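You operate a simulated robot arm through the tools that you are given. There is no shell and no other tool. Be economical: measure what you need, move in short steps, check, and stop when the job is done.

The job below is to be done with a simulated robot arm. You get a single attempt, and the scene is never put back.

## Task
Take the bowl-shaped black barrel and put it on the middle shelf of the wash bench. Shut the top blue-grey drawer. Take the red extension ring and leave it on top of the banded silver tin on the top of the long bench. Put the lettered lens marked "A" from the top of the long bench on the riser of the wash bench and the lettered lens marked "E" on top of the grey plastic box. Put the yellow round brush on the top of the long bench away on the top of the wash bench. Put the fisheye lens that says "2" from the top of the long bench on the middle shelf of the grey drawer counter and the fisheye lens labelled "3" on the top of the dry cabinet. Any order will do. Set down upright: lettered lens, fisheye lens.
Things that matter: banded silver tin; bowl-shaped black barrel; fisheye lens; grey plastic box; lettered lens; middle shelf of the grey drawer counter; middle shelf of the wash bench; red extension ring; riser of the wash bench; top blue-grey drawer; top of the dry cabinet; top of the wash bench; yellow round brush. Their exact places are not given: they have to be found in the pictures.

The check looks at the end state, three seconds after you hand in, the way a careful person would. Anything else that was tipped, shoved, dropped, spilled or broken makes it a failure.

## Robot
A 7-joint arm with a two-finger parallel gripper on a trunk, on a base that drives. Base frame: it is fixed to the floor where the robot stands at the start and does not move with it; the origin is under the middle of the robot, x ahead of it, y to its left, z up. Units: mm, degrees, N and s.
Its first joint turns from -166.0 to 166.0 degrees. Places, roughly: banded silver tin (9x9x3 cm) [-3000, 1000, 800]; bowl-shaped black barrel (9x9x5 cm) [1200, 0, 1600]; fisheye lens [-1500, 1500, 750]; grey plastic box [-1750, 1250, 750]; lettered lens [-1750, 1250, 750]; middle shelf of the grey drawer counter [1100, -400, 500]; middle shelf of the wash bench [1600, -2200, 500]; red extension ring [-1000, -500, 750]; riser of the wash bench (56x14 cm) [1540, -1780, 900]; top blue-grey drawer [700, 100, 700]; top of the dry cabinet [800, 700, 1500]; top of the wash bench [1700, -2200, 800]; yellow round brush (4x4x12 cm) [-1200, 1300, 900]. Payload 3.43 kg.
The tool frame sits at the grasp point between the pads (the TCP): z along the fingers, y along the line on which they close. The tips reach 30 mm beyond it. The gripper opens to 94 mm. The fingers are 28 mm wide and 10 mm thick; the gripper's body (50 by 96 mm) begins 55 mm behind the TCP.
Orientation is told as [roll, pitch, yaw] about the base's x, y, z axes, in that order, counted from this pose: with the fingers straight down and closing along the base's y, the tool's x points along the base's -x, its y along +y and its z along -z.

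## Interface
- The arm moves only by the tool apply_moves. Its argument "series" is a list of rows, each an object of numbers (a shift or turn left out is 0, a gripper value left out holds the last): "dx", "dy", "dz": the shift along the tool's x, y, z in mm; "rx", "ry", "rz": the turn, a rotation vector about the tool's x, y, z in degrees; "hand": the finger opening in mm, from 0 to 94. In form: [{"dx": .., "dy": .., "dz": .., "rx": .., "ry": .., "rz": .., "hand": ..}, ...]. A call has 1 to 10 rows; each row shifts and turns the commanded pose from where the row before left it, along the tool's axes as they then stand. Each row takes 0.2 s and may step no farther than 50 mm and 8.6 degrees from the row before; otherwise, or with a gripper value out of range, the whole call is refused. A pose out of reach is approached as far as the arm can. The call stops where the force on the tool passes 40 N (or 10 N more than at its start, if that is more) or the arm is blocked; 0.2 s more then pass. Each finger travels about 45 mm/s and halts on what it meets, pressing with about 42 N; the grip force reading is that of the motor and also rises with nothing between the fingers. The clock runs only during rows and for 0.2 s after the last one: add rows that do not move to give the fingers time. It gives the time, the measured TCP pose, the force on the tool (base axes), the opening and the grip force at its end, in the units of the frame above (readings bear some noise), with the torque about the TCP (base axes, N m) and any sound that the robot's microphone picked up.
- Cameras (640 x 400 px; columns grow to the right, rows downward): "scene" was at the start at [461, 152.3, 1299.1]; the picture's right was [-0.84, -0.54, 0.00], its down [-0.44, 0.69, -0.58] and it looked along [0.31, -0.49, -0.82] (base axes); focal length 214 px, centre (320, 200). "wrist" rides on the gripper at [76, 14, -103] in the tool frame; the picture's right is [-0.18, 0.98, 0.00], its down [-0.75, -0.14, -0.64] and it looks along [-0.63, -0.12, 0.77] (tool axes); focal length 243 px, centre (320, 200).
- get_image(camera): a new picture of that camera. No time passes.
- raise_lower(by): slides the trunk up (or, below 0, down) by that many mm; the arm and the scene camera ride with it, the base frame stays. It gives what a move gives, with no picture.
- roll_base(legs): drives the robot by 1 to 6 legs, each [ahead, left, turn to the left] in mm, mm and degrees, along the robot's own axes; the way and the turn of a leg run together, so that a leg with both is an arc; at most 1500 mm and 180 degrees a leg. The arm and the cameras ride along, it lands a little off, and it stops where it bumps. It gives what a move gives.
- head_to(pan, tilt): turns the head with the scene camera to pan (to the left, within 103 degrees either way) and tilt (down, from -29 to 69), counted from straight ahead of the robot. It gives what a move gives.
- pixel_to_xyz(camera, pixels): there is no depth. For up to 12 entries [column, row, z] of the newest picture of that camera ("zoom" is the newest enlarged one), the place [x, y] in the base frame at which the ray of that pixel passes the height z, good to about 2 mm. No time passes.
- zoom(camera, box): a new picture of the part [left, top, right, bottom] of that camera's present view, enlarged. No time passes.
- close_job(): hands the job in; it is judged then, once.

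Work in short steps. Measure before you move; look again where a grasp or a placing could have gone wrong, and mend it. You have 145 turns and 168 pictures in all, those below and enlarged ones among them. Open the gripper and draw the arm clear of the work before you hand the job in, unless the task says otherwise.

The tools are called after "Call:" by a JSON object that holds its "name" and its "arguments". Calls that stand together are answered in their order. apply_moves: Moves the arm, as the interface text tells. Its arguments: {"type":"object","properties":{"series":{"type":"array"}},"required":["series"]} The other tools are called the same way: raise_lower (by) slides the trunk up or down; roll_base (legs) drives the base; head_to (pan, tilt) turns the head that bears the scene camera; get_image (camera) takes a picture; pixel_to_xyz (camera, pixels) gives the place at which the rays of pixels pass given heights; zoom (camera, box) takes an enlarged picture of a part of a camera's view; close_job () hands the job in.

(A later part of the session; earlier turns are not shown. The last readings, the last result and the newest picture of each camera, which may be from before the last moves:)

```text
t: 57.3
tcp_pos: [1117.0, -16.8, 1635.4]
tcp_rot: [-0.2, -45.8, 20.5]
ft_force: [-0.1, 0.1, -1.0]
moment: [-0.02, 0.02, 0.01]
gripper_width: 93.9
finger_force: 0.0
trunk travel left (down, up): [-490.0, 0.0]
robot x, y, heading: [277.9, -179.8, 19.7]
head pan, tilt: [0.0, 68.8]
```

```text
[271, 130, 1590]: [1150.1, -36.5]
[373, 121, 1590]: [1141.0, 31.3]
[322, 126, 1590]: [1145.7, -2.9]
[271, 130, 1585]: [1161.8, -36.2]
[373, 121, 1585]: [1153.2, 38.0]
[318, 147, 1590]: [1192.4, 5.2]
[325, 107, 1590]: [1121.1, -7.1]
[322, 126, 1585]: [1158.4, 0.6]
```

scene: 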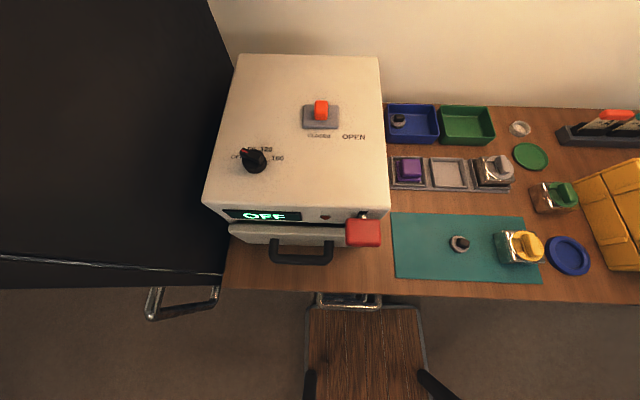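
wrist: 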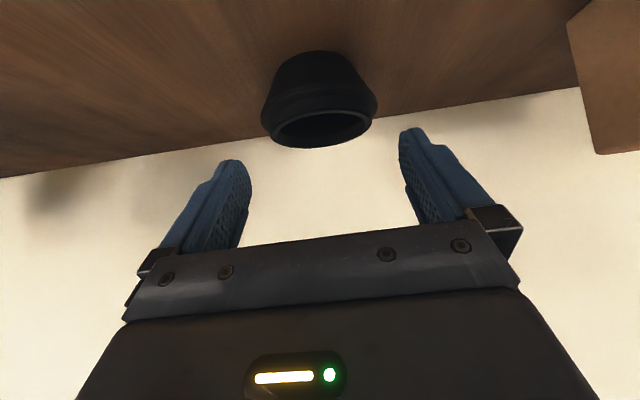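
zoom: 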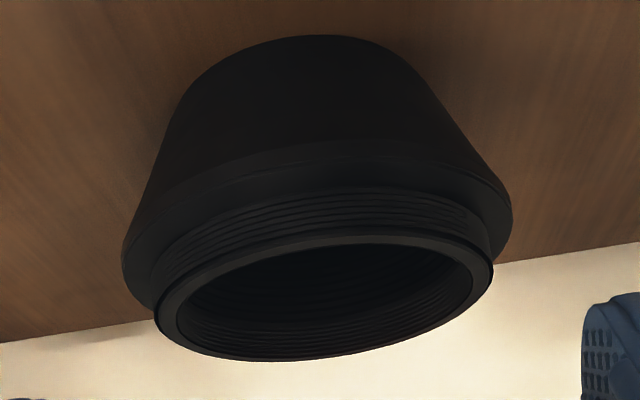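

The lateral offset is 2.7 mm. I advance the last 39 mm and close.

Call:
{"name": "apply_moves", "arguments": {"series": [{"dx": 2, "dy": 2, "dz": 20}, {"dx": 1.3, "dy": 0.7, "dz": 19.5}, {}]}}

Call:
{"name": "get_image", "arguments": {"camera": "wrist"}}

```text
t: 58.1
tcp_pos: [1140.7, -5.6, 1604.8]
tcp_rot: [-0.3, -45.7, 20.6]
ft_force: [0.0, 1.0, -0.5]
moment: [0.01, 0.04, -0.03]
gripper_width: 94.2
finger_force: 0.1
trunk travel left (down, up): [-490.0, 0.0]
robot x, y, heading: [278.0, -177.6, 20.3]
head pan, tilt: [0.0, 68.8]
```

```text
131 pictures are left
```

wrist: 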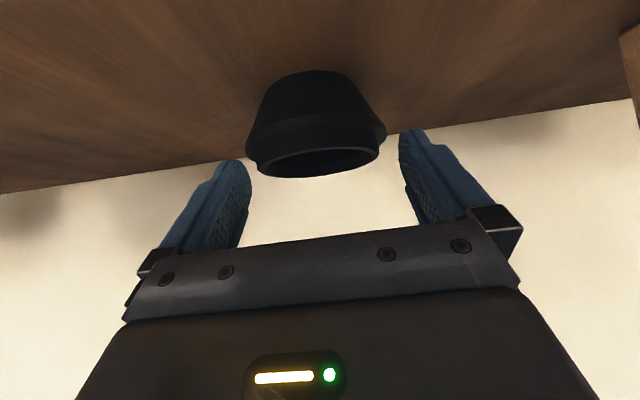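

I check the rim centre once more relative to the TCP.

Call:
{"name": "pixel_to_xyz", "arguments": {"camera": "wrist", "pixels": [[250, 164, 1590], [381, 153, 1590], [250, 164, 1585], [381, 153, 1585], [315, 160, 1588], [247, 150, 1577], [387, 138, 1577]]}}

Call:
{"name": "zoom", "arguments": {"camera": "wrist", "box": [200, 60, 440, 210]}}

```text
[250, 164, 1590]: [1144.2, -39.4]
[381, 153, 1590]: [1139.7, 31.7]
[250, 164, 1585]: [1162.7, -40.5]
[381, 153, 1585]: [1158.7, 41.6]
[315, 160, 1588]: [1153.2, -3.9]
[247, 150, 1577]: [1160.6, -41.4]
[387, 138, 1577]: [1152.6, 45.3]
```

```text
2.67 times, centred on (320, 135) of wrist
```

zoom: 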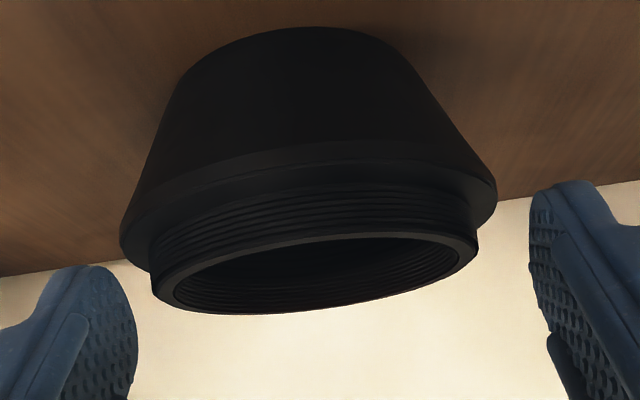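

The barrel sits about 3 mm off to tool -y and the tips engage only slightly; I shift 3 mm and go 8 mm lower, then close.

Call:
{"name": "apply_moves", "arguments": {"series": [{"dy": -3}, {"dx": 3, "dz": 3}, {"dx": 2.7, "dz": 2.6}, {}]}}

Call:
{"name": "apply_moves", "arguments": {"series": [{"hand": 60}, {}, {}, {}, {}]}}

Call:
{"name": "get_image", "arguments": {"camera": "wrist"}}

```text
t: 59.1
tcp_pos: [1143.4, -6.8, 1596.7]
tcp_rot: [-0.3, -45.8, 20.6]
ft_force: [-0.2, 0.4, 0.6]
moment: [-0.02, 0.02, 0.04]
gripper_width: 93.9
finger_force: 0.0
trunk travel left (down, up): [-490.0, 0.0]
robot x, y, heading: [275.1, -183.4, 20.2]
head pan, tilt: [0.0, 68.8]
```

```text
t: 60.3
tcp_pos: [1142.4, -8.0, 1596.1]
tcp_rot: [-0.3, -45.7, 20.6]
ft_force: [0.5, -1.3, -0.9]
moment: [0.0, -0.01, -0.02]
gripper_width: 82.6
finger_force: 41.8
trunk travel left (down, up): [-490.0, 0.0]
robot x, y, heading: [276.3, -182.2, 20.1]
head pan, tilt: [0.0, 68.8]
```

```text
129 pictures are left
```

wrist: 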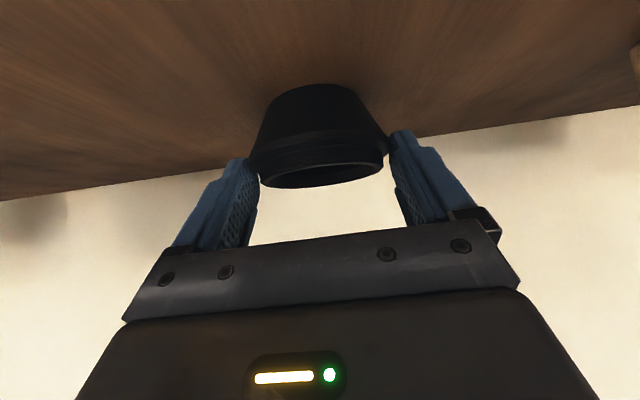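

Gripped at 82.6 mm. I lift straight up slowly by 30 mm and check.

Call:
{"name": "apply_moves", "arguments": {"series": [{"dx": -7, "dz": -7}, {"dx": -7, "dz": -7}, {"dx": -7, "dz": -7}]}}

Call:
{"name": "get_image", "arguments": {"camera": "wrist"}}

```text
t: 61.1
tcp_pos: [1141.7, -8.9, 1626.5]
tcp_rot: [-0.3, -45.7, 20.6]
ft_force: [-0.4, 0.3, 0.1]
moment: [0.02, 0.0, -0.01]
gripper_width: 82.3
finger_force: 41.5
trunk travel left (down, up): [-490.0, 0.0]
robot x, y, heading: [279.9, -182.1, 20.4]
head pan, tilt: [0.0, 68.8]
```

```text
128 pictures are left
```

wrist: 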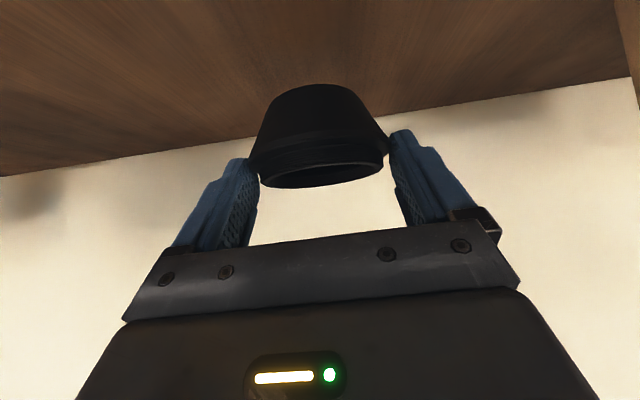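

It is held. I retract the arm from the shelf, then back the base off and look toward the wash bench.

Call:
{"name": "apply_moves", "arguments": {"series": [{"dx": 31.4, "dz": -32.2}, {"dx": 31.4, "dz": -32.2}, {"dx": 31.4, "dz": -32.2}, {"dx": 31.4, "dz": -32.2}]}}

Call:
{"name": "roll_base", "arguments": {"legs": [[-150, -100, 0], [0, 0, -60]]}}

Call:
{"name": "head_to", "arguments": {"pan": -10, "tilt": 25}}

Call:
{"name": "get_image", "arguments": {"camera": "scene"}}

```text
t: 62.1
tcp_pos: [972.3, -70.7, 1626.2]
tcp_rot: [-0.4, -45.6, 20.7]
ft_force: [0.8, 0.7, -1.1]
moment: [0.0, 0.02, -0.02]
gripper_width: 82.5
finger_force: 42.4
trunk travel left (down, up): [-490.0, 0.0]
robot x, y, heading: [278.3, -177.0, 20.3]
head pan, tilt: [0.0, 68.8]
```

```text
t: 66.2
tcp_pos: [606.7, -881.9, 1625.9]
tcp_rot: [-0.3, -45.7, -40.2]
ft_force: [0.8, -1.1, -1.3]
moment: [-0.03, 0.01, -0.03]
gripper_width: 82.6
finger_force: 41.9
trunk travel left (down, up): [-490.0, 0.0]
robot x, y, heading: [169.8, -328.5, -40.7]
head pan, tilt: [0.0, 68.8]
```

```text
t: 67.4
tcp_pos: [605.1, -881.9, 1625.9]
tcp_rot: [-0.2, -45.7, -40.2]
ft_force: [-0.6, -0.2, -1.3]
moment: [0.05, 0.04, 0.03]
gripper_width: 82.5
finger_force: 42.2
trunk travel left (down, up): [-490.0, 0.0]
robot x, y, heading: [170.1, -328.0, -40.7]
head pan, tilt: [-10.0, 25.0]
```

```text
127 pictures are left
```

scene: 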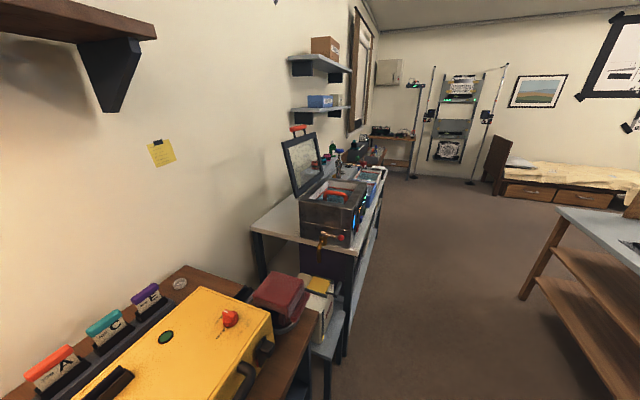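

The wash bench stands along the same wall beyond the counter. I measure the obstacles on the way: grey table corner (555,207), stool/boxes and the bench edges.

Call:
{"name": "pixel_to_xyz", "arguments": {"camera": "scene", "pixels": [[555, 207, 750], [640, 270, 750], [520, 298, 0], [345, 355, 0], [325, 395, 0], [335, 335, 500], [345, 247, 800], [383, 172, 800], [252, 228, 800], [372, 270, 0], [384, 195, 500]]}}

Call:
{"name": "zoom", "arguments": {"camera": "scene", "box": [220, 100, 420, 380]}}

```text
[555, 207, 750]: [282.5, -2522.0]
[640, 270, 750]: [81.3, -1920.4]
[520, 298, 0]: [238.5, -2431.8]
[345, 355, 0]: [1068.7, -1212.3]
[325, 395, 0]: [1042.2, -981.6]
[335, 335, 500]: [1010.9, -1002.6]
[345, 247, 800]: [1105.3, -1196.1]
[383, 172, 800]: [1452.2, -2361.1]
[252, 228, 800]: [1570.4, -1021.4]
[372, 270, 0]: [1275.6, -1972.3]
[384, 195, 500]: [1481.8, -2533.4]
```

```text
1.43 times, centred on (320, 240) of scene
```

zoom: 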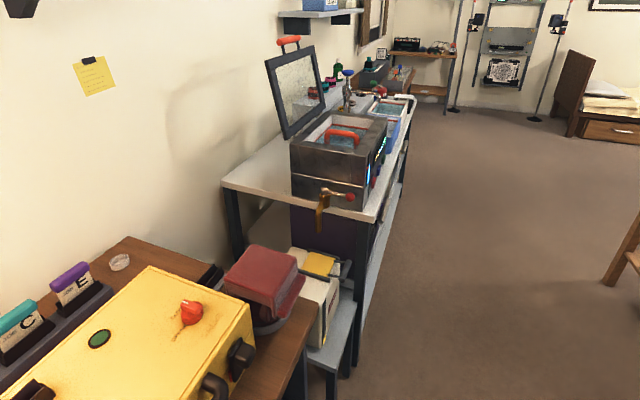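

The bench front runs from about (1105,-1196) to (1452,-2361). I drive to a viewing spot around (700,-1900) and face the bench.

Call:
{"name": "roll_base", "arguments": {"legs": [[713, -423, 0], [713, -423, 0], [0, 0, 57]]}}

Call:
{"name": "head_to", "arguments": {"pan": 0, "tilt": 35}}

Call:
{"name": "get_image", "arguments": {"camera": "scene"}}

```text
t: 78.3
tcp_pos: [1405.7, -1859.8, 1625.0]
tcp_rot: [-0.3, -45.6, 14.9]
ft_force: [-0.5, 0.1, -1.6]
moment: [0.02, 0.02, 0.01]
gripper_width: 82.5
finger_force: 41.9
trunk travel left (down, up): [-490.0, 0.0]
robot x, y, heading: [695.7, -1896.2, 14.3]
head pan, tilt: [-10.0, 25.0]
```

```text
t: 79.0
tcp_pos: [1405.3, -1861.5, 1625.3]
tcp_rot: [-0.3, -45.7, 14.9]
ft_force: [-0.7, 0.2, -1.8]
moment: [-0.03, 0.02, -0.01]
gripper_width: 82.3
finger_force: 42.1
trunk travel left (down, up): [-490.0, 0.0]
robot x, y, heading: [703.0, -1898.3, 14.3]
head pan, tilt: [0.0, 35.0]
```

```text
125 pictures are left
```

scene: 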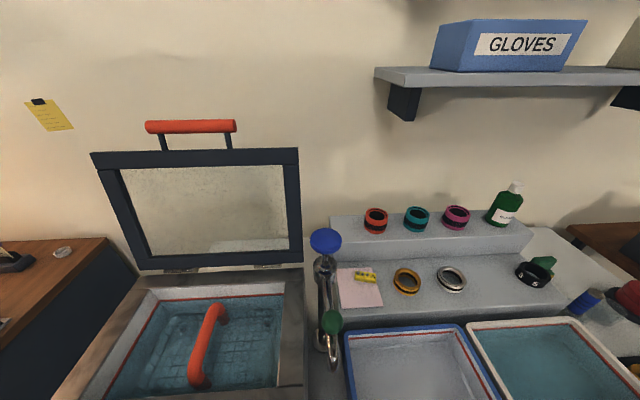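

The riser shows with rings at row ~220. Next I look down at the bench's front and middle shelf.

Call:
{"name": "head_to", "arguments": {"pan": 0, "tilt": 66}}

Call:
{"name": "get_image", "arguments": {"camera": "scene"}}

Call:
{"name": "head_to", "arguments": {"pan": -40, "tilt": 50}}

Call:
{"name": "get_image", "arguments": {"camera": "scene"}}

```text
t: 80.0
tcp_pos: [1405.0, -1860.5, 1625.0]
tcp_rot: [-0.3, -45.6, 14.8]
ft_force: [-0.6, 0.1, -0.8]
moment: [0.0, 0.01, 0.03]
gripper_width: 82.4
finger_force: 42.7
trunk travel left (down, up): [-490.0, 0.0]
robot x, y, heading: [699.1, -1898.9, 14.3]
head pan, tilt: [0.0, 66.0]
```

```text
124 pictures are left
```

scene: 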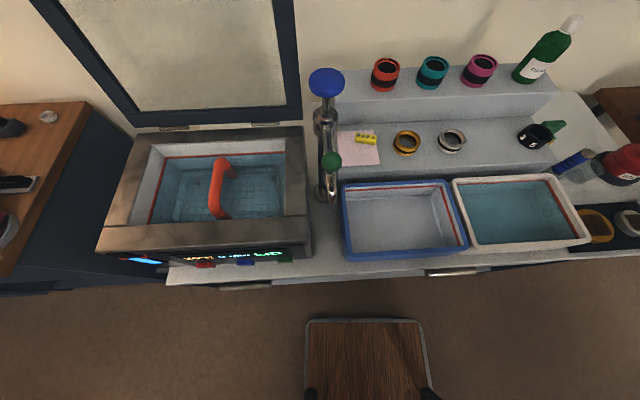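

```text
t: 81.0
tcp_pos: [1405.5, -1860.5, 1625.5]
tcp_rot: [-0.2, -45.7, 14.9]
ft_force: [0.3, 0.1, -1.9]
moment: [-0.02, -0.01, -0.01]
gripper_width: 82.4
finger_force: 41.7
trunk travel left (down, up): [-490.0, 0.0]
robot x, y, heading: [701.1, -1900.8, 14.4]
head pan, tilt: [-40.0, 50.0]
```

```text
123 pictures are left
```

scene: 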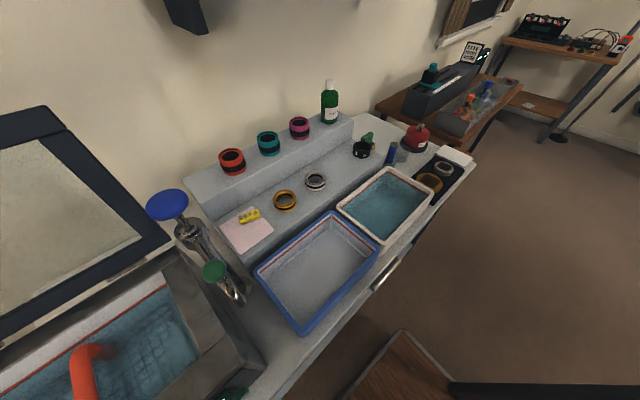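

I back off 170 mm, retract the arm a little, and lower the trunk to look under the bench top.

Call:
{"name": "roll_base", "arguments": {"legs": [[-170, 0, 3]]}}

Call:
{"name": "apply_moves", "arguments": {"series": [{"dx": 29, "dz": -29}, {"dx": 29, "dz": -29}]}}

Call:
{"name": "raise_lower", "arguments": {"by": -440}}

Call:
{"name": "head_to", "arguments": {"pan": -15, "tilt": 35}}

Call:
{"name": "get_image", "arguments": {"camera": "scene"}}

```text
t: 82.5
tcp_pos: [1238.5, -1868.9, 1625.1]
tcp_rot: [-0.3, -45.7, 17.9]
ft_force: [-0.1, 0.5, -1.6]
moment: [0.0, 0.02, 0.01]
gripper_width: 82.3
finger_force: 42.3
trunk travel left (down, up): [-490.0, 0.0]
robot x, y, heading: [536.9, -1948.7, 17.5]
head pan, tilt: [-40.0, 50.0]
```

```text
t: 83.1
tcp_pos: [1158.9, -1894.5, 1625.6]
tcp_rot: [-0.3, -45.6, 17.9]
ft_force: [-0.3, -0.7, -1.0]
moment: [0.01, 0.01, -0.02]
gripper_width: 82.5
finger_force: 42.0
trunk travel left (down, up): [-490.0, 0.0]
robot x, y, heading: [541.7, -1942.1, 17.7]
head pan, tilt: [-40.0, 50.0]
```

```text
refused: -440 is not a number from -400 to 400
```

```text
t: 84.0
tcp_pos: [1159.7, -1895.6, 1625.8]
tcp_rot: [-0.2, -45.7, 18.0]
ft_force: [-0.4, 0.6, -1.9]
moment: [0.0, 0.02, 0.01]
gripper_width: 82.3
finger_force: 42.0
trunk travel left (down, up): [-490.0, 0.0]
robot x, y, heading: [536.1, -1944.4, 17.8]
head pan, tilt: [-15.0, 35.0]
```

```text
122 pictures are left
```

scene: 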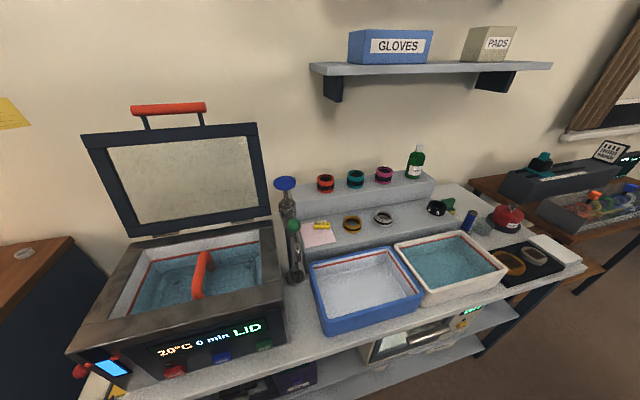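

The middle shelf shows at the bottom right. I lower the trunk 400 mm for a better view.

Call:
{"name": "raise_lower", "arguments": {"by": -400}}

Call:
{"name": "get_image", "arguments": {"camera": "scene"}}

```text
t: 87.8
tcp_pos: [1160.2, -1896.4, 1224.8]
tcp_rot: [-0.2, -45.7, 18.1]
ft_force: [0.4, -0.2, -0.3]
moment: [-0.01, -0.01, -0.01]
gripper_width: 82.2
finger_force: 42.4
trunk travel left (down, up): [-90.0, 400.0]
robot x, y, heading: [540.3, -1947.0, 17.5]
head pan, tilt: [-15.0, 35.0]
```

```text
121 pictures are left
```

scene: 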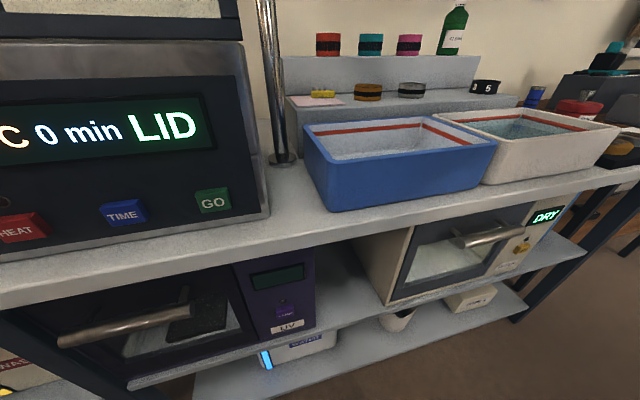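

The free spot on the middle shelf is the gap between the UV box (col 315) and the DRY oven (col ~390). I measure it at trial heights.

Call:
{"name": "pixel_to_xyz", "arguments": {"camera": "scene", "pixels": [[322, 325, 500], [388, 303, 500], [322, 325, 530], [388, 303, 530], [585, 253, 500], [132, 382, 500], [585, 253, 530], [132, 382, 530], [322, 240, 780], [640, 170, 780], [0, 298, 780], [385, 310, 500]]}}

Call:
{"name": "zoom", "arguments": {"camera": "scene", "box": [230, 200, 430, 360]}}

```text
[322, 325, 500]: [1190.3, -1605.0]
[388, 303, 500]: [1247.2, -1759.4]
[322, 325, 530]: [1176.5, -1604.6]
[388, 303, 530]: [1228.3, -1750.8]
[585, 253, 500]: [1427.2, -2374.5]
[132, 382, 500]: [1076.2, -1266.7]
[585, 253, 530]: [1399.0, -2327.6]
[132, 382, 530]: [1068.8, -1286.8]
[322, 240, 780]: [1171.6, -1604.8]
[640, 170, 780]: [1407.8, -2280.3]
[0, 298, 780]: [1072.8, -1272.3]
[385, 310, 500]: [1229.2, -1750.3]
```

```text
2.50 times, centred on (330, 280) of scene
```

zoom: 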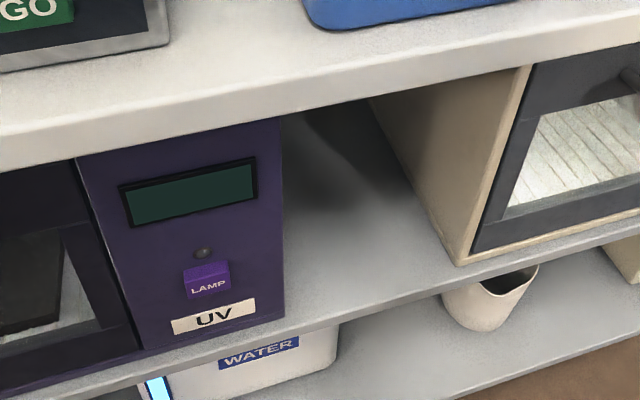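

The gap is about 150 mm wide. I lower the trunk by the remaining 85 mm to determine the shelf's height by parallax.

Call:
{"name": "pixel_to_xyz", "arguments": {"camera": "zoom", "pixels": [[284, 319, 480], [284, 319, 500], [284, 319, 520], [457, 264, 480], [457, 264, 500], [457, 264, 520], [283, 114, 740], [283, 114, 720], [3, 165, 740], [3, 165, 720]]}}

Call:
{"name": "raise_lower", "arguments": {"by": -88}}

Call:
{"name": "zoom", "arguments": {"camera": "scene", "box": [230, 150, 430, 310]}}

```text
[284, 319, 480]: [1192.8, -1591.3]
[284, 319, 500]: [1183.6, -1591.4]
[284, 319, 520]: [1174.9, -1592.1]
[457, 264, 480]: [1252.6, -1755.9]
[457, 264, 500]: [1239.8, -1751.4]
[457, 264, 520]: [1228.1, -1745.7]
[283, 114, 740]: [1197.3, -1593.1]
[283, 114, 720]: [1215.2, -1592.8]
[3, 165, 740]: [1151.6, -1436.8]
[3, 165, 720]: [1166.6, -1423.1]
```

```text
t: 89.1
tcp_pos: [1159.3, -1896.7, 1137.0]
tcp_rot: [-0.3, -45.7, 18.1]
ft_force: [0.9, 1.3, -1.6]
moment: [-0.03, 0.01, 0.0]
gripper_width: 82.4
finger_force: 41.7
trunk travel left (down, up): [-2.0, 488.0]
robot x, y, heading: [535.7, -1951.3, 17.9]
head pan, tilt: [-15.0, 35.0]
```

```text
2.50 times, centred on (330, 230) of scene
```

zoom: 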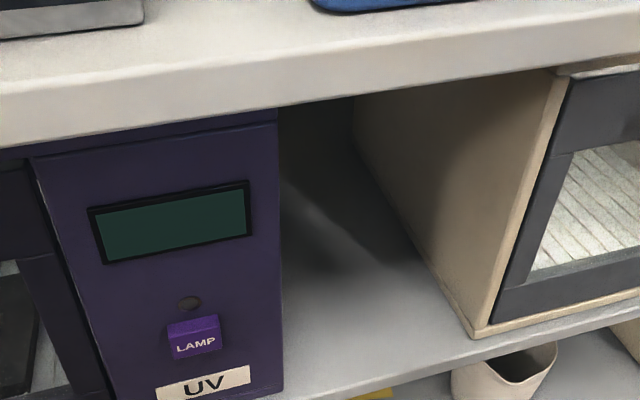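

I compare the dryer's lower front corner and the top's underside edge in this view.

Call:
{"name": "pixel_to_xyz", "arguments": {"camera": "zoom", "pixels": [[475, 337, 440], [475, 337, 460], [475, 337, 480], [475, 337, 500], [475, 337, 520], [282, 392, 480], [282, 392, 500], [282, 392, 460], [278, 108, 740], [278, 108, 720], [278, 108, 760]]}}

Call:
{"name": "get_image", "arguments": {"camera": "scene"}}

```text
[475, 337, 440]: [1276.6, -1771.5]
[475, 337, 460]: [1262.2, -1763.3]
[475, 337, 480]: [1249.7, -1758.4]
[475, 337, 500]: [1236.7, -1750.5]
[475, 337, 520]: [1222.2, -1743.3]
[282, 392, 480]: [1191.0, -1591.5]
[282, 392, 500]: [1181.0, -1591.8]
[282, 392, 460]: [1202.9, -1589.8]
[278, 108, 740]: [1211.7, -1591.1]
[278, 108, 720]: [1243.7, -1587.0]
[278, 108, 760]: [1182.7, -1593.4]
```

```text
118 pictures are left
```

scene: 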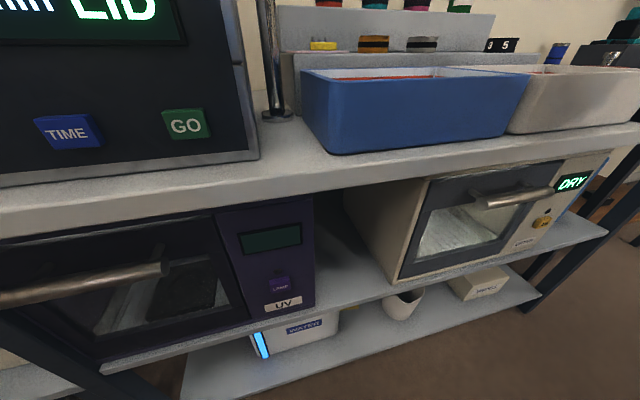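

Gap centre ≈(1210,-1671), underside of the top ≈760. I shift the base 184 mm left along the bench so the barrel faces the gap, and then check.

Call:
{"name": "roll_base", "arguments": {"legs": [[0, 184, 1.1]]}}

Call:
{"name": "get_image", "arguments": {"camera": "scene"}}

Call:
{"name": "get_image", "arguments": {"camera": "wrist"}}

```text
t: 90.6
tcp_pos: [1102.6, -1709.5, 1137.7]
tcp_rot: [-0.2, -45.7, 19.2]
ft_force: [-0.1, -0.3, -0.8]
moment: [-0.02, 0.02, -0.02]
gripper_width: 82.3
finger_force: 42.1
trunk travel left (down, up): [-2.0, 488.0]
robot x, y, heading: [478.6, -1773.4, 18.7]
head pan, tilt: [-15.0, 35.0]
```

```text
117 pictures are left
```

scene: 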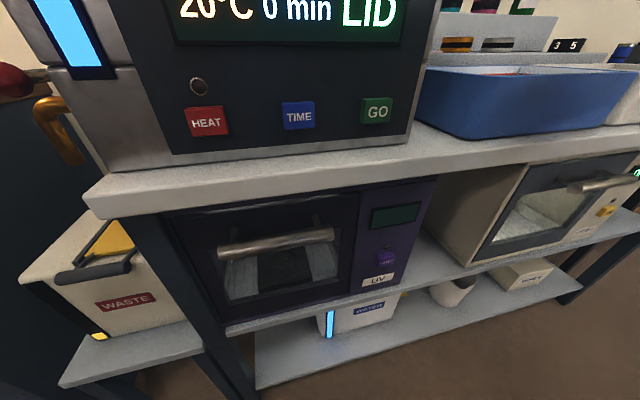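

```text
116 pictures are left
```

wrist: 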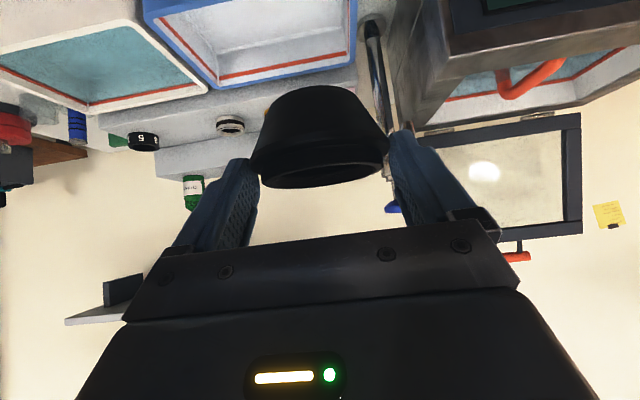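

Alignment is right (lateral error <1 mm). I descend in front of the bench.

Call:
{"name": "apply_moves", "arguments": {"series": [{"dx": 34.4, "dz": 33.5}, {"dx": 34.4, "dz": 33.5}, {"dx": 34.4, "dz": 33.5}, {"dx": 34.4, "dz": 33.5}, {"dx": 34.4, "dz": 33.5}]}}

Call:
{"name": "apply_moves", "arguments": {"series": [{"dx": 34.4, "dz": 33.5}, {"dx": 34.4, "dz": 33.5}, {"dx": 34.4, "dz": 33.5}, {"dx": 34.4, "dz": 33.5}, {"dx": 34.4, "dz": 33.5}]}}

Call:
{"name": "get_image", "arguments": {"camera": "wrist"}}

Call:
{"name": "get_image", "arguments": {"camera": "scene"}}

```text
t: 91.8
tcp_pos: [1127.4, -1721.8, 917.8]
tcp_rot: [-0.3, -45.6, 19.1]
ft_force: [-0.2, -0.6, -0.6]
moment: [-0.03, 0.01, 0.0]
gripper_width: 82.1
finger_force: 41.6
out of reach, approached as far as the arm can: row 4, 5
trunk travel left (down, up): [-2.0, 488.0]
robot x, y, heading: [483.6, -1773.2, 18.5]
head pan, tilt: [-15.0, 35.0]
```

```text
t: 93.0
tcp_pos: [1179.9, -1748.1, 702.0]
tcp_rot: [-0.4, -45.7, 19.1]
ft_force: [0.2, 0.2, -1.9]
moment: [0.0, 0.0, 0.06]
gripper_width: 80.4
finger_force: 42.1
out of reach, approached as far as the arm can: row 1, 2, 3, 4
trunk travel left (down, up): [-2.0, 488.0]
robot x, y, heading: [481.8, -1771.5, 18.7]
head pan, tilt: [-15.0, 35.0]
```

```text
115 pictures are left
```

wrist: 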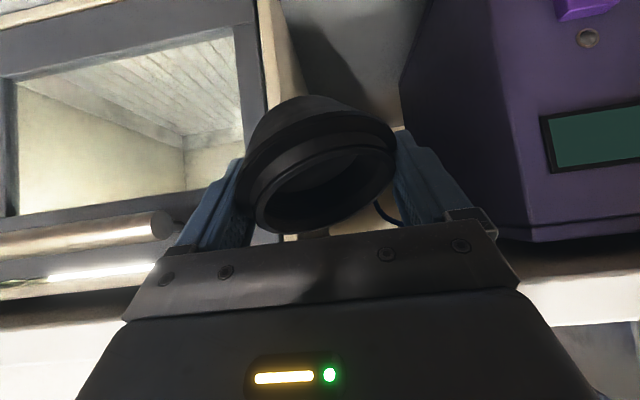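

```text
114 pictures are left
```

scene: 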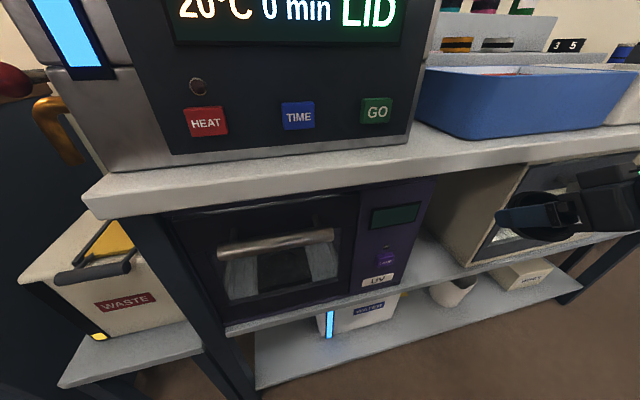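

The arm hit its inner reach limit and drifted forward and right; the barrel has pivoted about 27° in the grip (it will right itself against the shelf). I shift the base 62 mm left to line up with the gap again.

Call:
{"name": "roll_base", "arguments": {"legs": [[0, 62, 0]]}}

Call:
{"name": "get_image", "arguments": {"camera": "wrist"}}

Call:
{"name": "head_to", "arguments": {"pan": -25, "tilt": 35}}

Call:
{"name": "get_image", "arguments": {"camera": "scene"}}

```text
t: 94.0
tcp_pos: [1159.4, -1690.0, 701.9]
tcp_rot: [-0.3, -45.7, 19.1]
ft_force: [-0.4, 0.1, -1.6]
moment: [-0.01, 0.01, 0.0]
gripper_width: 80.2
finger_force: 41.7
trunk travel left (down, up): [-2.0, 488.0]
robot x, y, heading: [465.1, -1711.7, 18.6]
head pan, tilt: [-15.0, 35.0]
```

```text
113 pictures are left
```

wrist: 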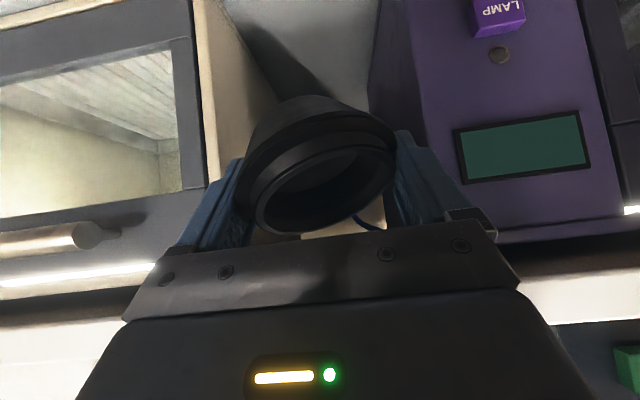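

```text
t: 94.7
tcp_pos: [1159.2, -1690.4, 701.0]
tcp_rot: [-0.3, -45.7, 18.9]
ft_force: [-0.3, -0.4, -2.1]
moment: [0.03, 0.02, 0.0]
gripper_width: 80.3
finger_force: 42.1
trunk travel left (down, up): [-2.0, 488.0]
robot x, y, heading: [461.9, -1718.4, 18.8]
head pan, tilt: [-25.0, 35.0]
```

```text
112 pictures are left
```

scene: 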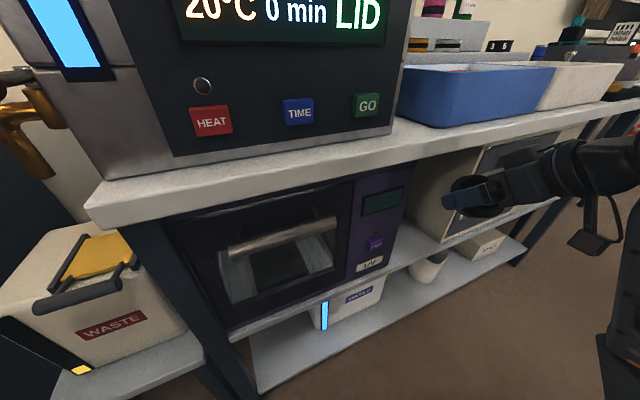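

Lined up (lateral 0.6 mm). I advance along the tool axis, forward and down into the gap.

Call:
{"name": "apply_moves", "arguments": {"series": [{"dx": 1.8, "dz": 34}, {"dx": 1.8, "dz": 34}, {"dx": 1.8, "dz": 34}, {}]}}

Call:
{"name": "get_image", "arguments": {"camera": "wrist"}}

Call:
{"name": "get_image", "arguments": {"camera": "scene"}}

```text
t: 95.7
tcp_pos: [1225.2, -1670.9, 627.5]
tcp_rot: [-0.4, -45.7, 19.0]
ft_force: [-0.2, 0.6, -0.7]
moment: [-0.03, -0.01, 0.03]
gripper_width: 80.2
finger_force: 42.0
trunk travel left (down, up): [-2.0, 488.0]
robot x, y, heading: [463.9, -1712.8, 18.4]
head pan, tilt: [-25.0, 35.0]
```

```text
111 pictures are left
```

wrist: 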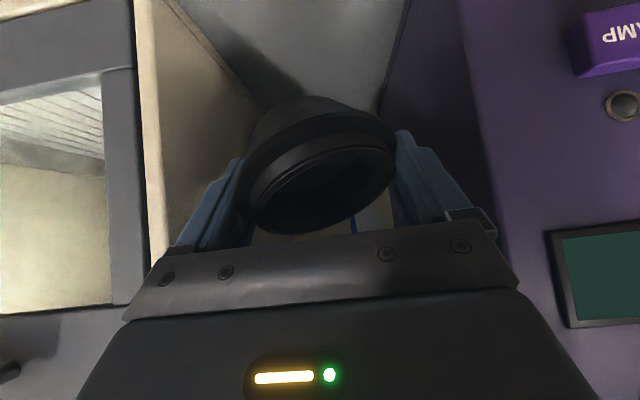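

```text
110 pictures are left
```

scene: 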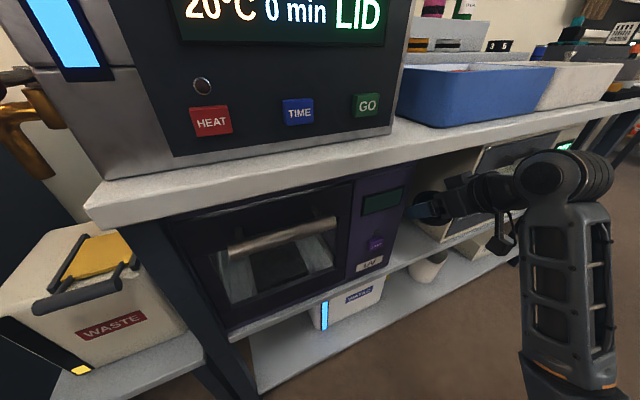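

Between dryer and UV box. I continue forward 24 mm and down, then in small downward steps to feel for the shelf.

Call:
{"name": "apply_moves", "arguments": {"series": [{"dx": 2.4, "dz": 19}, {"dx": 2.4, "dz": 19}, {"dx": 3.6, "dz": 3.5}, {"dx": 3.6, "dz": 3.5}]}}

Call:
{"name": "get_image", "arguments": {"camera": "wrist"}}

Call:
{"name": "zoom", "arguments": {"camera": "scene", "box": [360, 140, 520, 260]}}

```text
t: 96.7
tcp_pos: [1247.5, -1662.0, 588.1]
tcp_rot: [-0.3, -45.7, 19.0]
ft_force: [0.4, 0.3, -1.4]
moment: [0.01, -0.01, 0.0]
gripper_width: 80.1
finger_force: 41.9
trunk travel left (down, up): [-2.0, 488.0]
robot x, y, heading: [463.2, -1717.3, 18.8]
head pan, tilt: [-25.0, 35.0]
```

```text
109 pictures are left
```

wrist: 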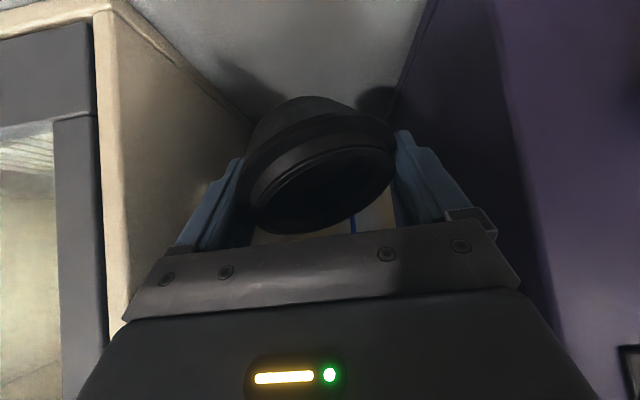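

```text
3.33 times, centred on (440, 200) of scene
```

zoom: 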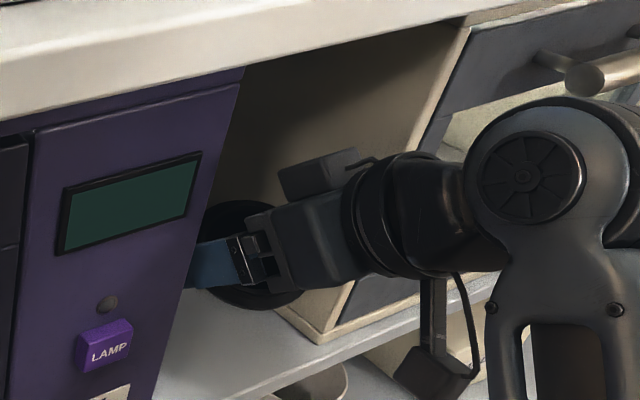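

No contact yet; I continue down in 5 mm steps.

Call:
{"name": "apply_moves", "arguments": {"series": [{"dx": 3.6, "dz": 3.5}, {"dx": 3.6, "dz": 3.5}, {"dx": 3.6, "dz": 3.5}]}}

Call:
{"name": "apply_moves", "arguments": {"series": [{"dx": 3.6, "dz": 3.5}, {"dx": 3.6, "dz": 3.5}]}}

Call:
{"name": "get_image", "arguments": {"camera": "wrist"}}

```text
t: 97.5
tcp_pos: [1247.8, -1662.9, 572.3]
tcp_rot: [-0.4, -45.7, 19.1]
ft_force: [-0.1, 0.6, -1.4]
moment: [0.0, -0.02, 0.03]
gripper_width: 80.2
finger_force: 41.9
trunk travel left (down, up): [-2.0, 488.0]
robot x, y, heading: [458.3, -1711.1, 19.2]
head pan, tilt: [-25.0, 35.0]
```

```text
t: 98.1
tcp_pos: [1247.6, -1662.2, 562.4]
tcp_rot: [-0.3, -45.7, 19.0]
ft_force: [0.6, -0.5, -0.7]
moment: [-0.01, -0.01, 0.03]
gripper_width: 79.9
finger_force: 42.1
trunk travel left (down, up): [-2.0, 488.0]
robot x, y, heading: [464.9, -1718.9, 18.6]
head pan, tilt: [-25.0, 35.0]
```

```text
107 pictures are left
```

wrist: 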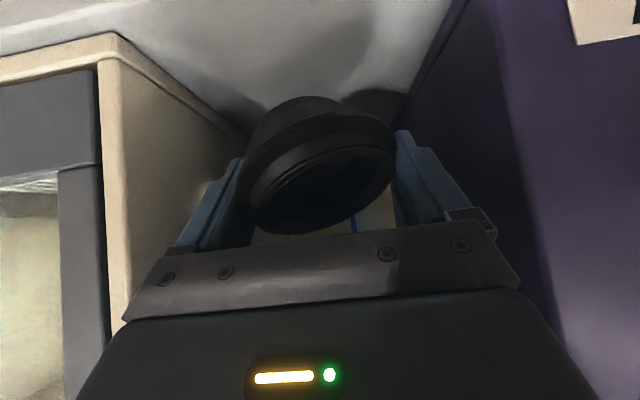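

I use the dryer's lower front corner (116,33) for a height check.

Call:
{"name": "pixel_to_xyz", "arguments": {"camera": "wrist", "pixels": [[116, 33, 440], [116, 33, 460], [116, 33, 480], [116, 33, 500], [320, 95, 480], [320, 95, 500]]}}

Call:
{"name": "apply_moves", "arguments": {"series": [{"dx": 2.9, "dz": 2.8}, {"dx": 2.9, "dz": 2.8}, {"dx": 2.9, "dz": 2.8}]}}

```text
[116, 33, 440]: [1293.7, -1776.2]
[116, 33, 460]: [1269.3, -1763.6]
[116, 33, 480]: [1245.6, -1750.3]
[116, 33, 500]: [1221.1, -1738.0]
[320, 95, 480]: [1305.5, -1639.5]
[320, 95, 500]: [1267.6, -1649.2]
```

```text
t: 98.9
tcp_pos: [1248.5, -1660.3, 550.5]
tcp_rot: [-0.2, -45.8, 19.0]
ft_force: [-0.4, -0.3, -0.7]
moment: [-0.02, 0.02, -0.03]
gripper_width: 79.8
finger_force: 42.0
trunk travel left (down, up): [-2.0, 488.0]
robot x, y, heading: [463.4, -1715.1, 18.6]
head pan, tilt: [-25.0, 35.0]
```

The shelf comes out at z≈470, so contact is due near TCP 535. I continue with 4 mm steps.

Call:
{"name": "apply_moves", "arguments": {"series": [{"dx": 2.9, "dz": 2.8}, {"dx": 2.9, "dz": 2.8}, {"dx": 2.9, "dz": 2.8}]}}

Call:
{"name": "apply_moves", "arguments": {"series": [{"dx": 2.2, "dz": 2.1}, {"dx": 2.2, "dz": 2.1}]}}

Call:
{"name": "get_image", "arguments": {"camera": "wrist"}}

```text
t: 99.7
tcp_pos: [1247.1, -1661.8, 538.2]
tcp_rot: [-0.3, -45.6, 19.1]
ft_force: [0.7, 0.5, -0.2]
moment: [0.01, -0.02, 0.03]
gripper_width: 79.8
finger_force: 42.0
trunk travel left (down, up): [-2.0, 488.0]
robot x, y, heading: [461.1, -1713.3, 18.7]
head pan, tilt: [-25.0, 35.0]
```

```text
t: 100.3
tcp_pos: [1246.4, -1661.9, 531.8]
tcp_rot: [-0.3, -45.6, 19.1]
ft_force: [-0.2, -0.2, -1.4]
moment: [-0.02, 0.0, -0.05]
gripper_width: 80.0
finger_force: 41.8
trunk travel left (down, up): [-2.0, 488.0]
robot x, y, heading: [462.3, -1711.0, 18.7]
head pan, tilt: [-25.0, 35.0]
```

```text
106 pictures are left
```

wrist: 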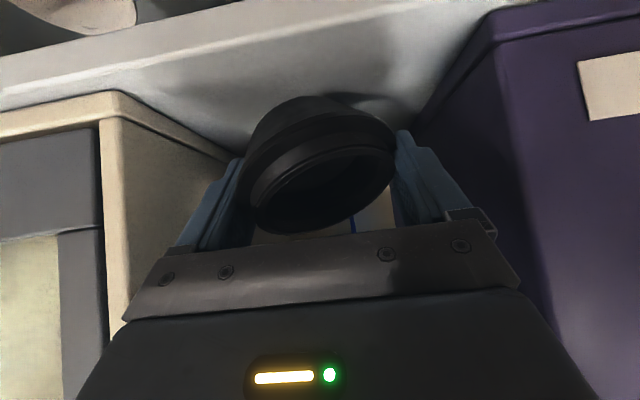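

Still free; I go on with 3 mm steps.

Call:
{"name": "apply_moves", "arguments": {"series": [{"dx": 2.2, "dz": 2.1}, {"dx": 2.2, "dz": 2.1}, {"dx": 2.2, "dz": 2.1}]}}

Call:
{"name": "apply_moves", "arguments": {"series": [{"dx": 2.2, "dz": 2.1}, {"dx": 2.2, "dz": 2.1}]}}

Call:
{"name": "get_image", "arguments": {"camera": "wrist"}}

```text
t: 101.1
tcp_pos: [1245.9, -1661.3, 521.6]
tcp_rot: [-0.4, -45.7, 18.9]
ft_force: [0.8, 0.9, -0.8]
moment: [-0.02, -0.01, 0.01]
gripper_width: 79.9
finger_force: 41.5
trunk travel left (down, up): [-2.0, 488.0]
robot x, y, heading: [459.1, -1712.7, 18.5]
head pan, tilt: [-25.0, 35.0]
```

```text
t: 101.7
tcp_pos: [1248.3, -1662.0, 515.7]
tcp_rot: [-0.3, -45.7, 19.0]
ft_force: [-0.2, 0.5, -1.6]
moment: [0.0, 0.02, -0.02]
gripper_width: 79.7
finger_force: 42.1
trunk travel left (down, up): [-2.0, 488.0]
robot x, y, heading: [461.8, -1714.5, 18.6]
head pan, tilt: [-25.0, 35.0]
```

```text
105 pictures are left
```

wrist: 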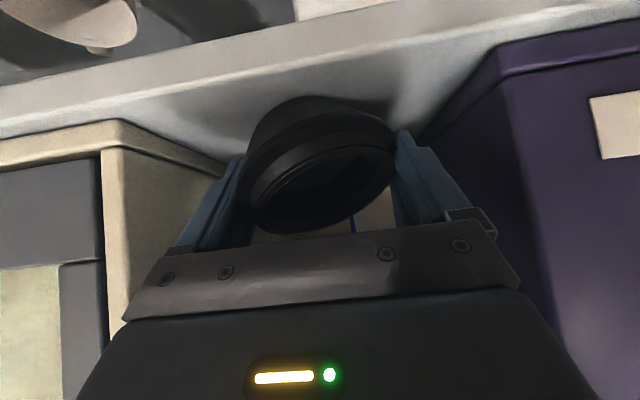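

I re-triangulate the shelf height with the dryer corner now at (118,121) and shelf edge (250,92).

Call:
{"name": "pixel_to_xyz", "arguments": {"camera": "wrist", "pixels": [[118, 121, 440], [118, 121, 450], [118, 121, 460], [118, 121, 470], [250, 95, 450], [250, 95, 460], [310, 95, 460], [310, 95, 470]]}}

Call:
{"name": "zoom", "arguments": {"camera": "wrist", "box": [60, 50, 460, 250]}}

```text
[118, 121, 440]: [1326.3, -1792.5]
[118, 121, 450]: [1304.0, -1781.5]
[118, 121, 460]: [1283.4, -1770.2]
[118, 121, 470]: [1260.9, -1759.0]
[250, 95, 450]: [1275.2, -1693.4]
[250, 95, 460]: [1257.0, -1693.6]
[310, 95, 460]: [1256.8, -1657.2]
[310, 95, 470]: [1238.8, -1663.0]
```

```text
1.60 times, centred on (260, 150) of wrist
```

zoom: 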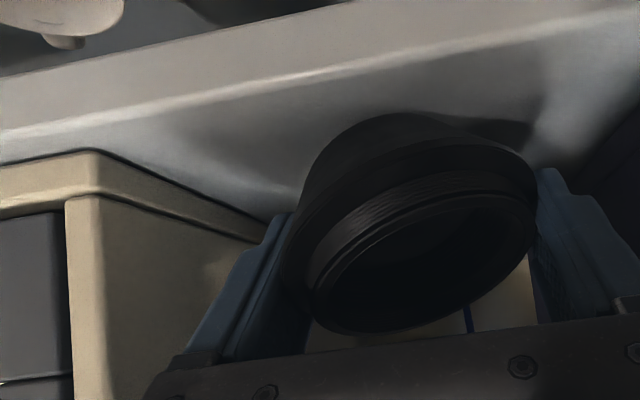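

The barrel's lower edge is about at shelf level now. I go down in 2 mm steps watching the force.

Call:
{"name": "apply_moves", "arguments": {"series": [{"dx": 1.5, "dz": 1.4}, {"dx": 1.5, "dz": 1.4}, {"dx": 1.5, "dz": 1.4}]}}

Call:
{"name": "apply_moves", "arguments": {"series": [{"dx": 1.5, "dz": 1.4}, {"dx": 1.5, "dz": 1.4}, {"dx": 1.5, "dz": 1.4}]}}

Call:
{"name": "get_image", "arguments": {"camera": "wrist"}}

```text
t: 102.5
tcp_pos: [1247.5, -1661.6, 513.3]
tcp_rot: [-0.5, -46.1, 19.2]
ft_force: [-6.4, 1.4, 28.6]
moment: [0.16, 0.64, 0.02]
gripper_width: 79.9
finger_force: 42.4
trunk travel left (down, up): [-2.0, 488.0]
robot x, y, heading: [459.9, -1716.1, 18.7]
head pan, tilt: [-25.0, 35.0]
```

```text
t: 102.9
tcp_pos: [1247.9, -1661.2, 513.5]
tcp_rot: [-0.8, -46.3, 19.4]
ft_force: [-1.1, 0.9, 13.2]
moment: [0.06, 0.25, 0.03]
gripper_width: 79.6
finger_force: 41.8
trunk travel left (down, up): [-2.0, 488.0]
robot x, y, heading: [459.6, -1713.9, 18.5]
head pan, tilt: [-25.0, 35.0]
stopped in row 2: the force on the tool passed its limit at 42 N (the readings are from after the stop); the commanded pose is now the measured one
```

```text
103 pictures are left
```

wrist: 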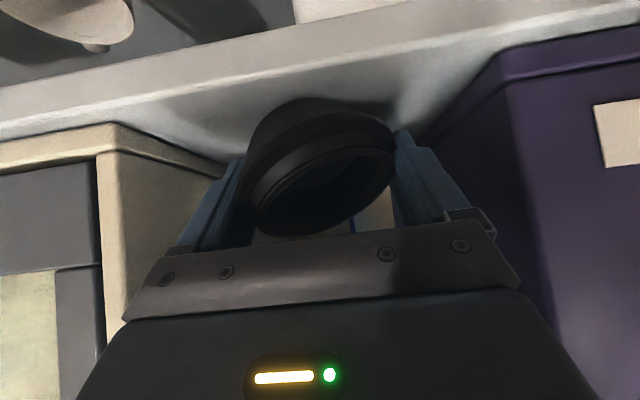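

Firm contact. I open the fingers to let it settle flat on its base.

Call:
{"name": "apply_moves", "arguments": {"series": [{"hand": 85}, {"hand": 94}, {}, {}]}}

Call:
{"name": "get_image", "arguments": {"camera": "wrist"}}

```text
t: 103.9
tcp_pos: [1249.1, -1659.7, 512.3]
tcp_rot: [-0.5, -46.1, 19.4]
ft_force: [0.6, 0.5, 0.5]
moment: [0.02, -0.04, 0.02]
gripper_width: 94.0
finger_force: 0.1
trunk travel left (down, up): [-2.0, 488.0]
robot x, y, heading: [461.9, -1716.8, 18.5]
head pan, tilt: [-25.0, 35.0]
```

```text
102 pictures are left
```

wrist: 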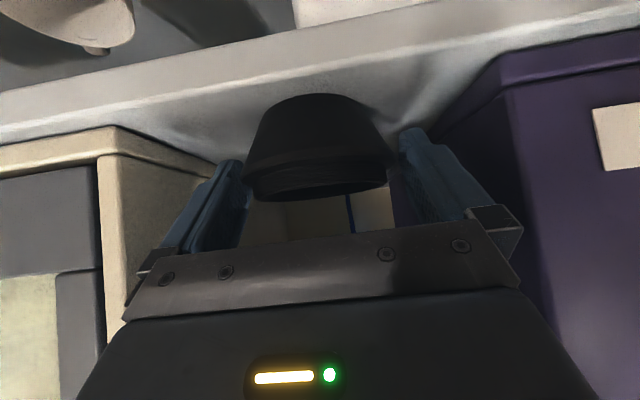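

The barrel stands upright. I centre the fingers 2.5 mm and withdraw backward along the tool axis, then base back.

Call:
{"name": "apply_moves", "arguments": {"series": [{"dy": -2.5}, {"dz": -12}, {"dz": -20}, {"dz": -30}, {"dx": 20, "dz": -20}, {"dx": 30, "dz": -30}]}}

Call:
{"name": "get_image", "arguments": {"camera": "wrist"}}

```text
t: 105.3
tcp_pos: [1139.6, -1700.5, 553.9]
tcp_rot: [-0.6, -46.2, 19.3]
ft_force: [0.2, -0.3, -0.6]
moment: [-0.01, 0.01, 0.01]
gripper_width: 94.0
finger_force: 0.1
trunk travel left (down, up): [-2.0, 488.0]
robot x, y, heading: [462.5, -1713.8, 18.8]
head pan, tilt: [-25.0, 35.0]
```

```text
101 pictures are left
```

wrist: 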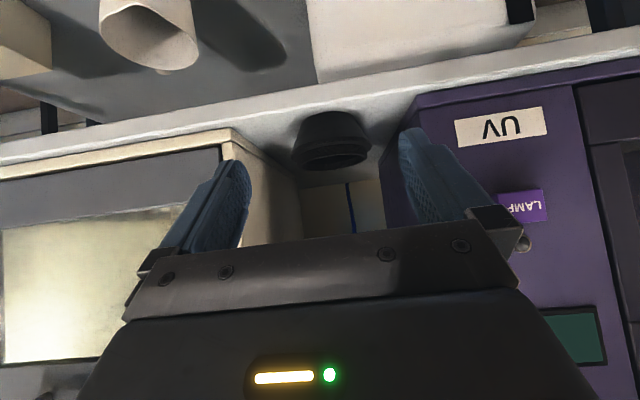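

The barrel sits upright on the middle shelf. I back off, raise the trunk and arm, and drive left toward the aisle near the ring's table.

Call:
{"name": "roll_base", "arguments": {"legs": [[-50, 0, 0]]}}

Call:
{"name": "raise_lower", "arguments": {"by": 400}}

Call:
{"name": "apply_moves", "arguments": {"series": [{"dx": -34.4, "dz": -33.5}, {"dx": -34.4, "dz": -33.5}, {"dx": -34.4, "dz": -33.5}, {"dx": -34.4, "dz": -33.5}, {"dx": -34.4, "dz": -33.5}]}}

Call:
{"name": "raise_lower", "arguments": {"by": 85}}

Call:
{"name": "roll_base", "arguments": {"legs": [[200, 800, 0]]}}

Call:
{"name": "head_to", "arguments": {"pan": -103, "tilt": 30}}

Call:
{"name": "get_image", "arguments": {"camera": "scene"}}

```text
t: 106.4
tcp_pos: [1106.7, -1718.7, 552.9]
tcp_rot: [-0.7, -46.3, 18.6]
ft_force: [0.2, 1.1, 1.2]
moment: [-0.02, -0.01, 0.01]
gripper_width: 94.0
finger_force: 0.0
trunk travel left (down, up): [-2.0, 488.0]
robot x, y, heading: [426.5, -1724.2, 18.0]
head pan, tilt: [-25.0, 35.0]
stopped in leg 1: the robot was blocked; the commanded pose is now the measured one
```

```text
t: 110.2
tcp_pos: [1107.0, -1718.3, 953.6]
tcp_rot: [-0.6, -46.2, 18.7]
ft_force: [0.4, 1.0, 0.7]
moment: [-0.02, 0.0, -0.04]
gripper_width: 94.0
finger_force: 0.0
trunk travel left (down, up): [-402.0, 88.0]
robot x, y, heading: [427.1, -1724.8, 17.9]
head pan, tilt: [-25.0, 35.0]
```

```text
t: 111.4
tcp_pos: [1119.5, -1724.5, 1191.1]
tcp_rot: [-0.6, -45.9, 18.7]
ft_force: [0.2, 0.4, -0.3]
moment: [0.0, -0.04, -0.01]
gripper_width: 94.0
finger_force: 0.0
out of reach, approached as far as the arm can: row 3, 4
trunk travel left (down, up): [-402.0, 88.0]
robot x, y, heading: [428.8, -1721.8, 18.0]
head pan, tilt: [-25.0, 35.0]
```

```text
t: 112.6
tcp_pos: [1119.6, -1725.3, 1275.7]
tcp_rot: [-0.6, -46.2, 18.6]
ft_force: [-0.3, -0.4, 0.2]
moment: [0.01, -0.03, -0.02]
gripper_width: 94.1
finger_force: 0.1
trunk travel left (down, up): [-487.0, 3.0]
robot x, y, heading: [430.1, -1726.6, 17.9]
head pan, tilt: [-25.0, 35.0]
```

```text
t: 117.0
tcp_pos: [1066.1, -904.1, 1275.7]
tcp_rot: [-0.6, -46.2, 18.5]
ft_force: [0.9, 0.0, -0.1]
moment: [-0.03, 0.01, -0.03]
gripper_width: 93.8
finger_force: 0.0
trunk travel left (down, up): [-487.0, 3.0]
robot x, y, heading: [375.4, -902.6, 18.1]
head pan, tilt: [-25.0, 35.0]
```

```text
t: 118.5
tcp_pos: [1065.2, -902.8, 1275.3]
tcp_rot: [-0.6, -46.2, 18.6]
ft_force: [0.2, 0.4, -0.3]
moment: [0.0, 0.01, -0.02]
gripper_width: 93.9
finger_force: 0.0
trunk travel left (down, up): [-487.0, 3.0]
robot x, y, heading: [376.4, -901.0, 18.1]
head pan, tilt: [-103.0, 30.0]
```

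```text
100 pictures are left
```

scene: 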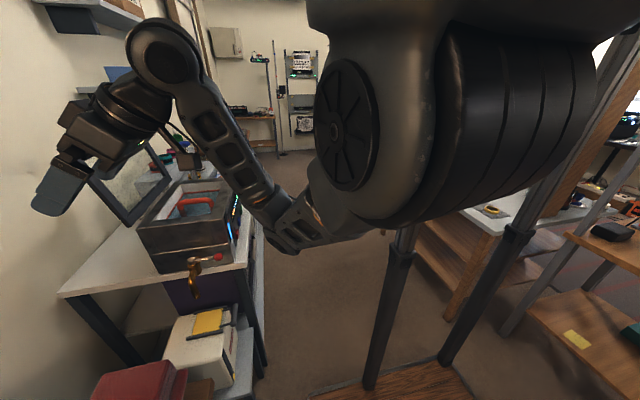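

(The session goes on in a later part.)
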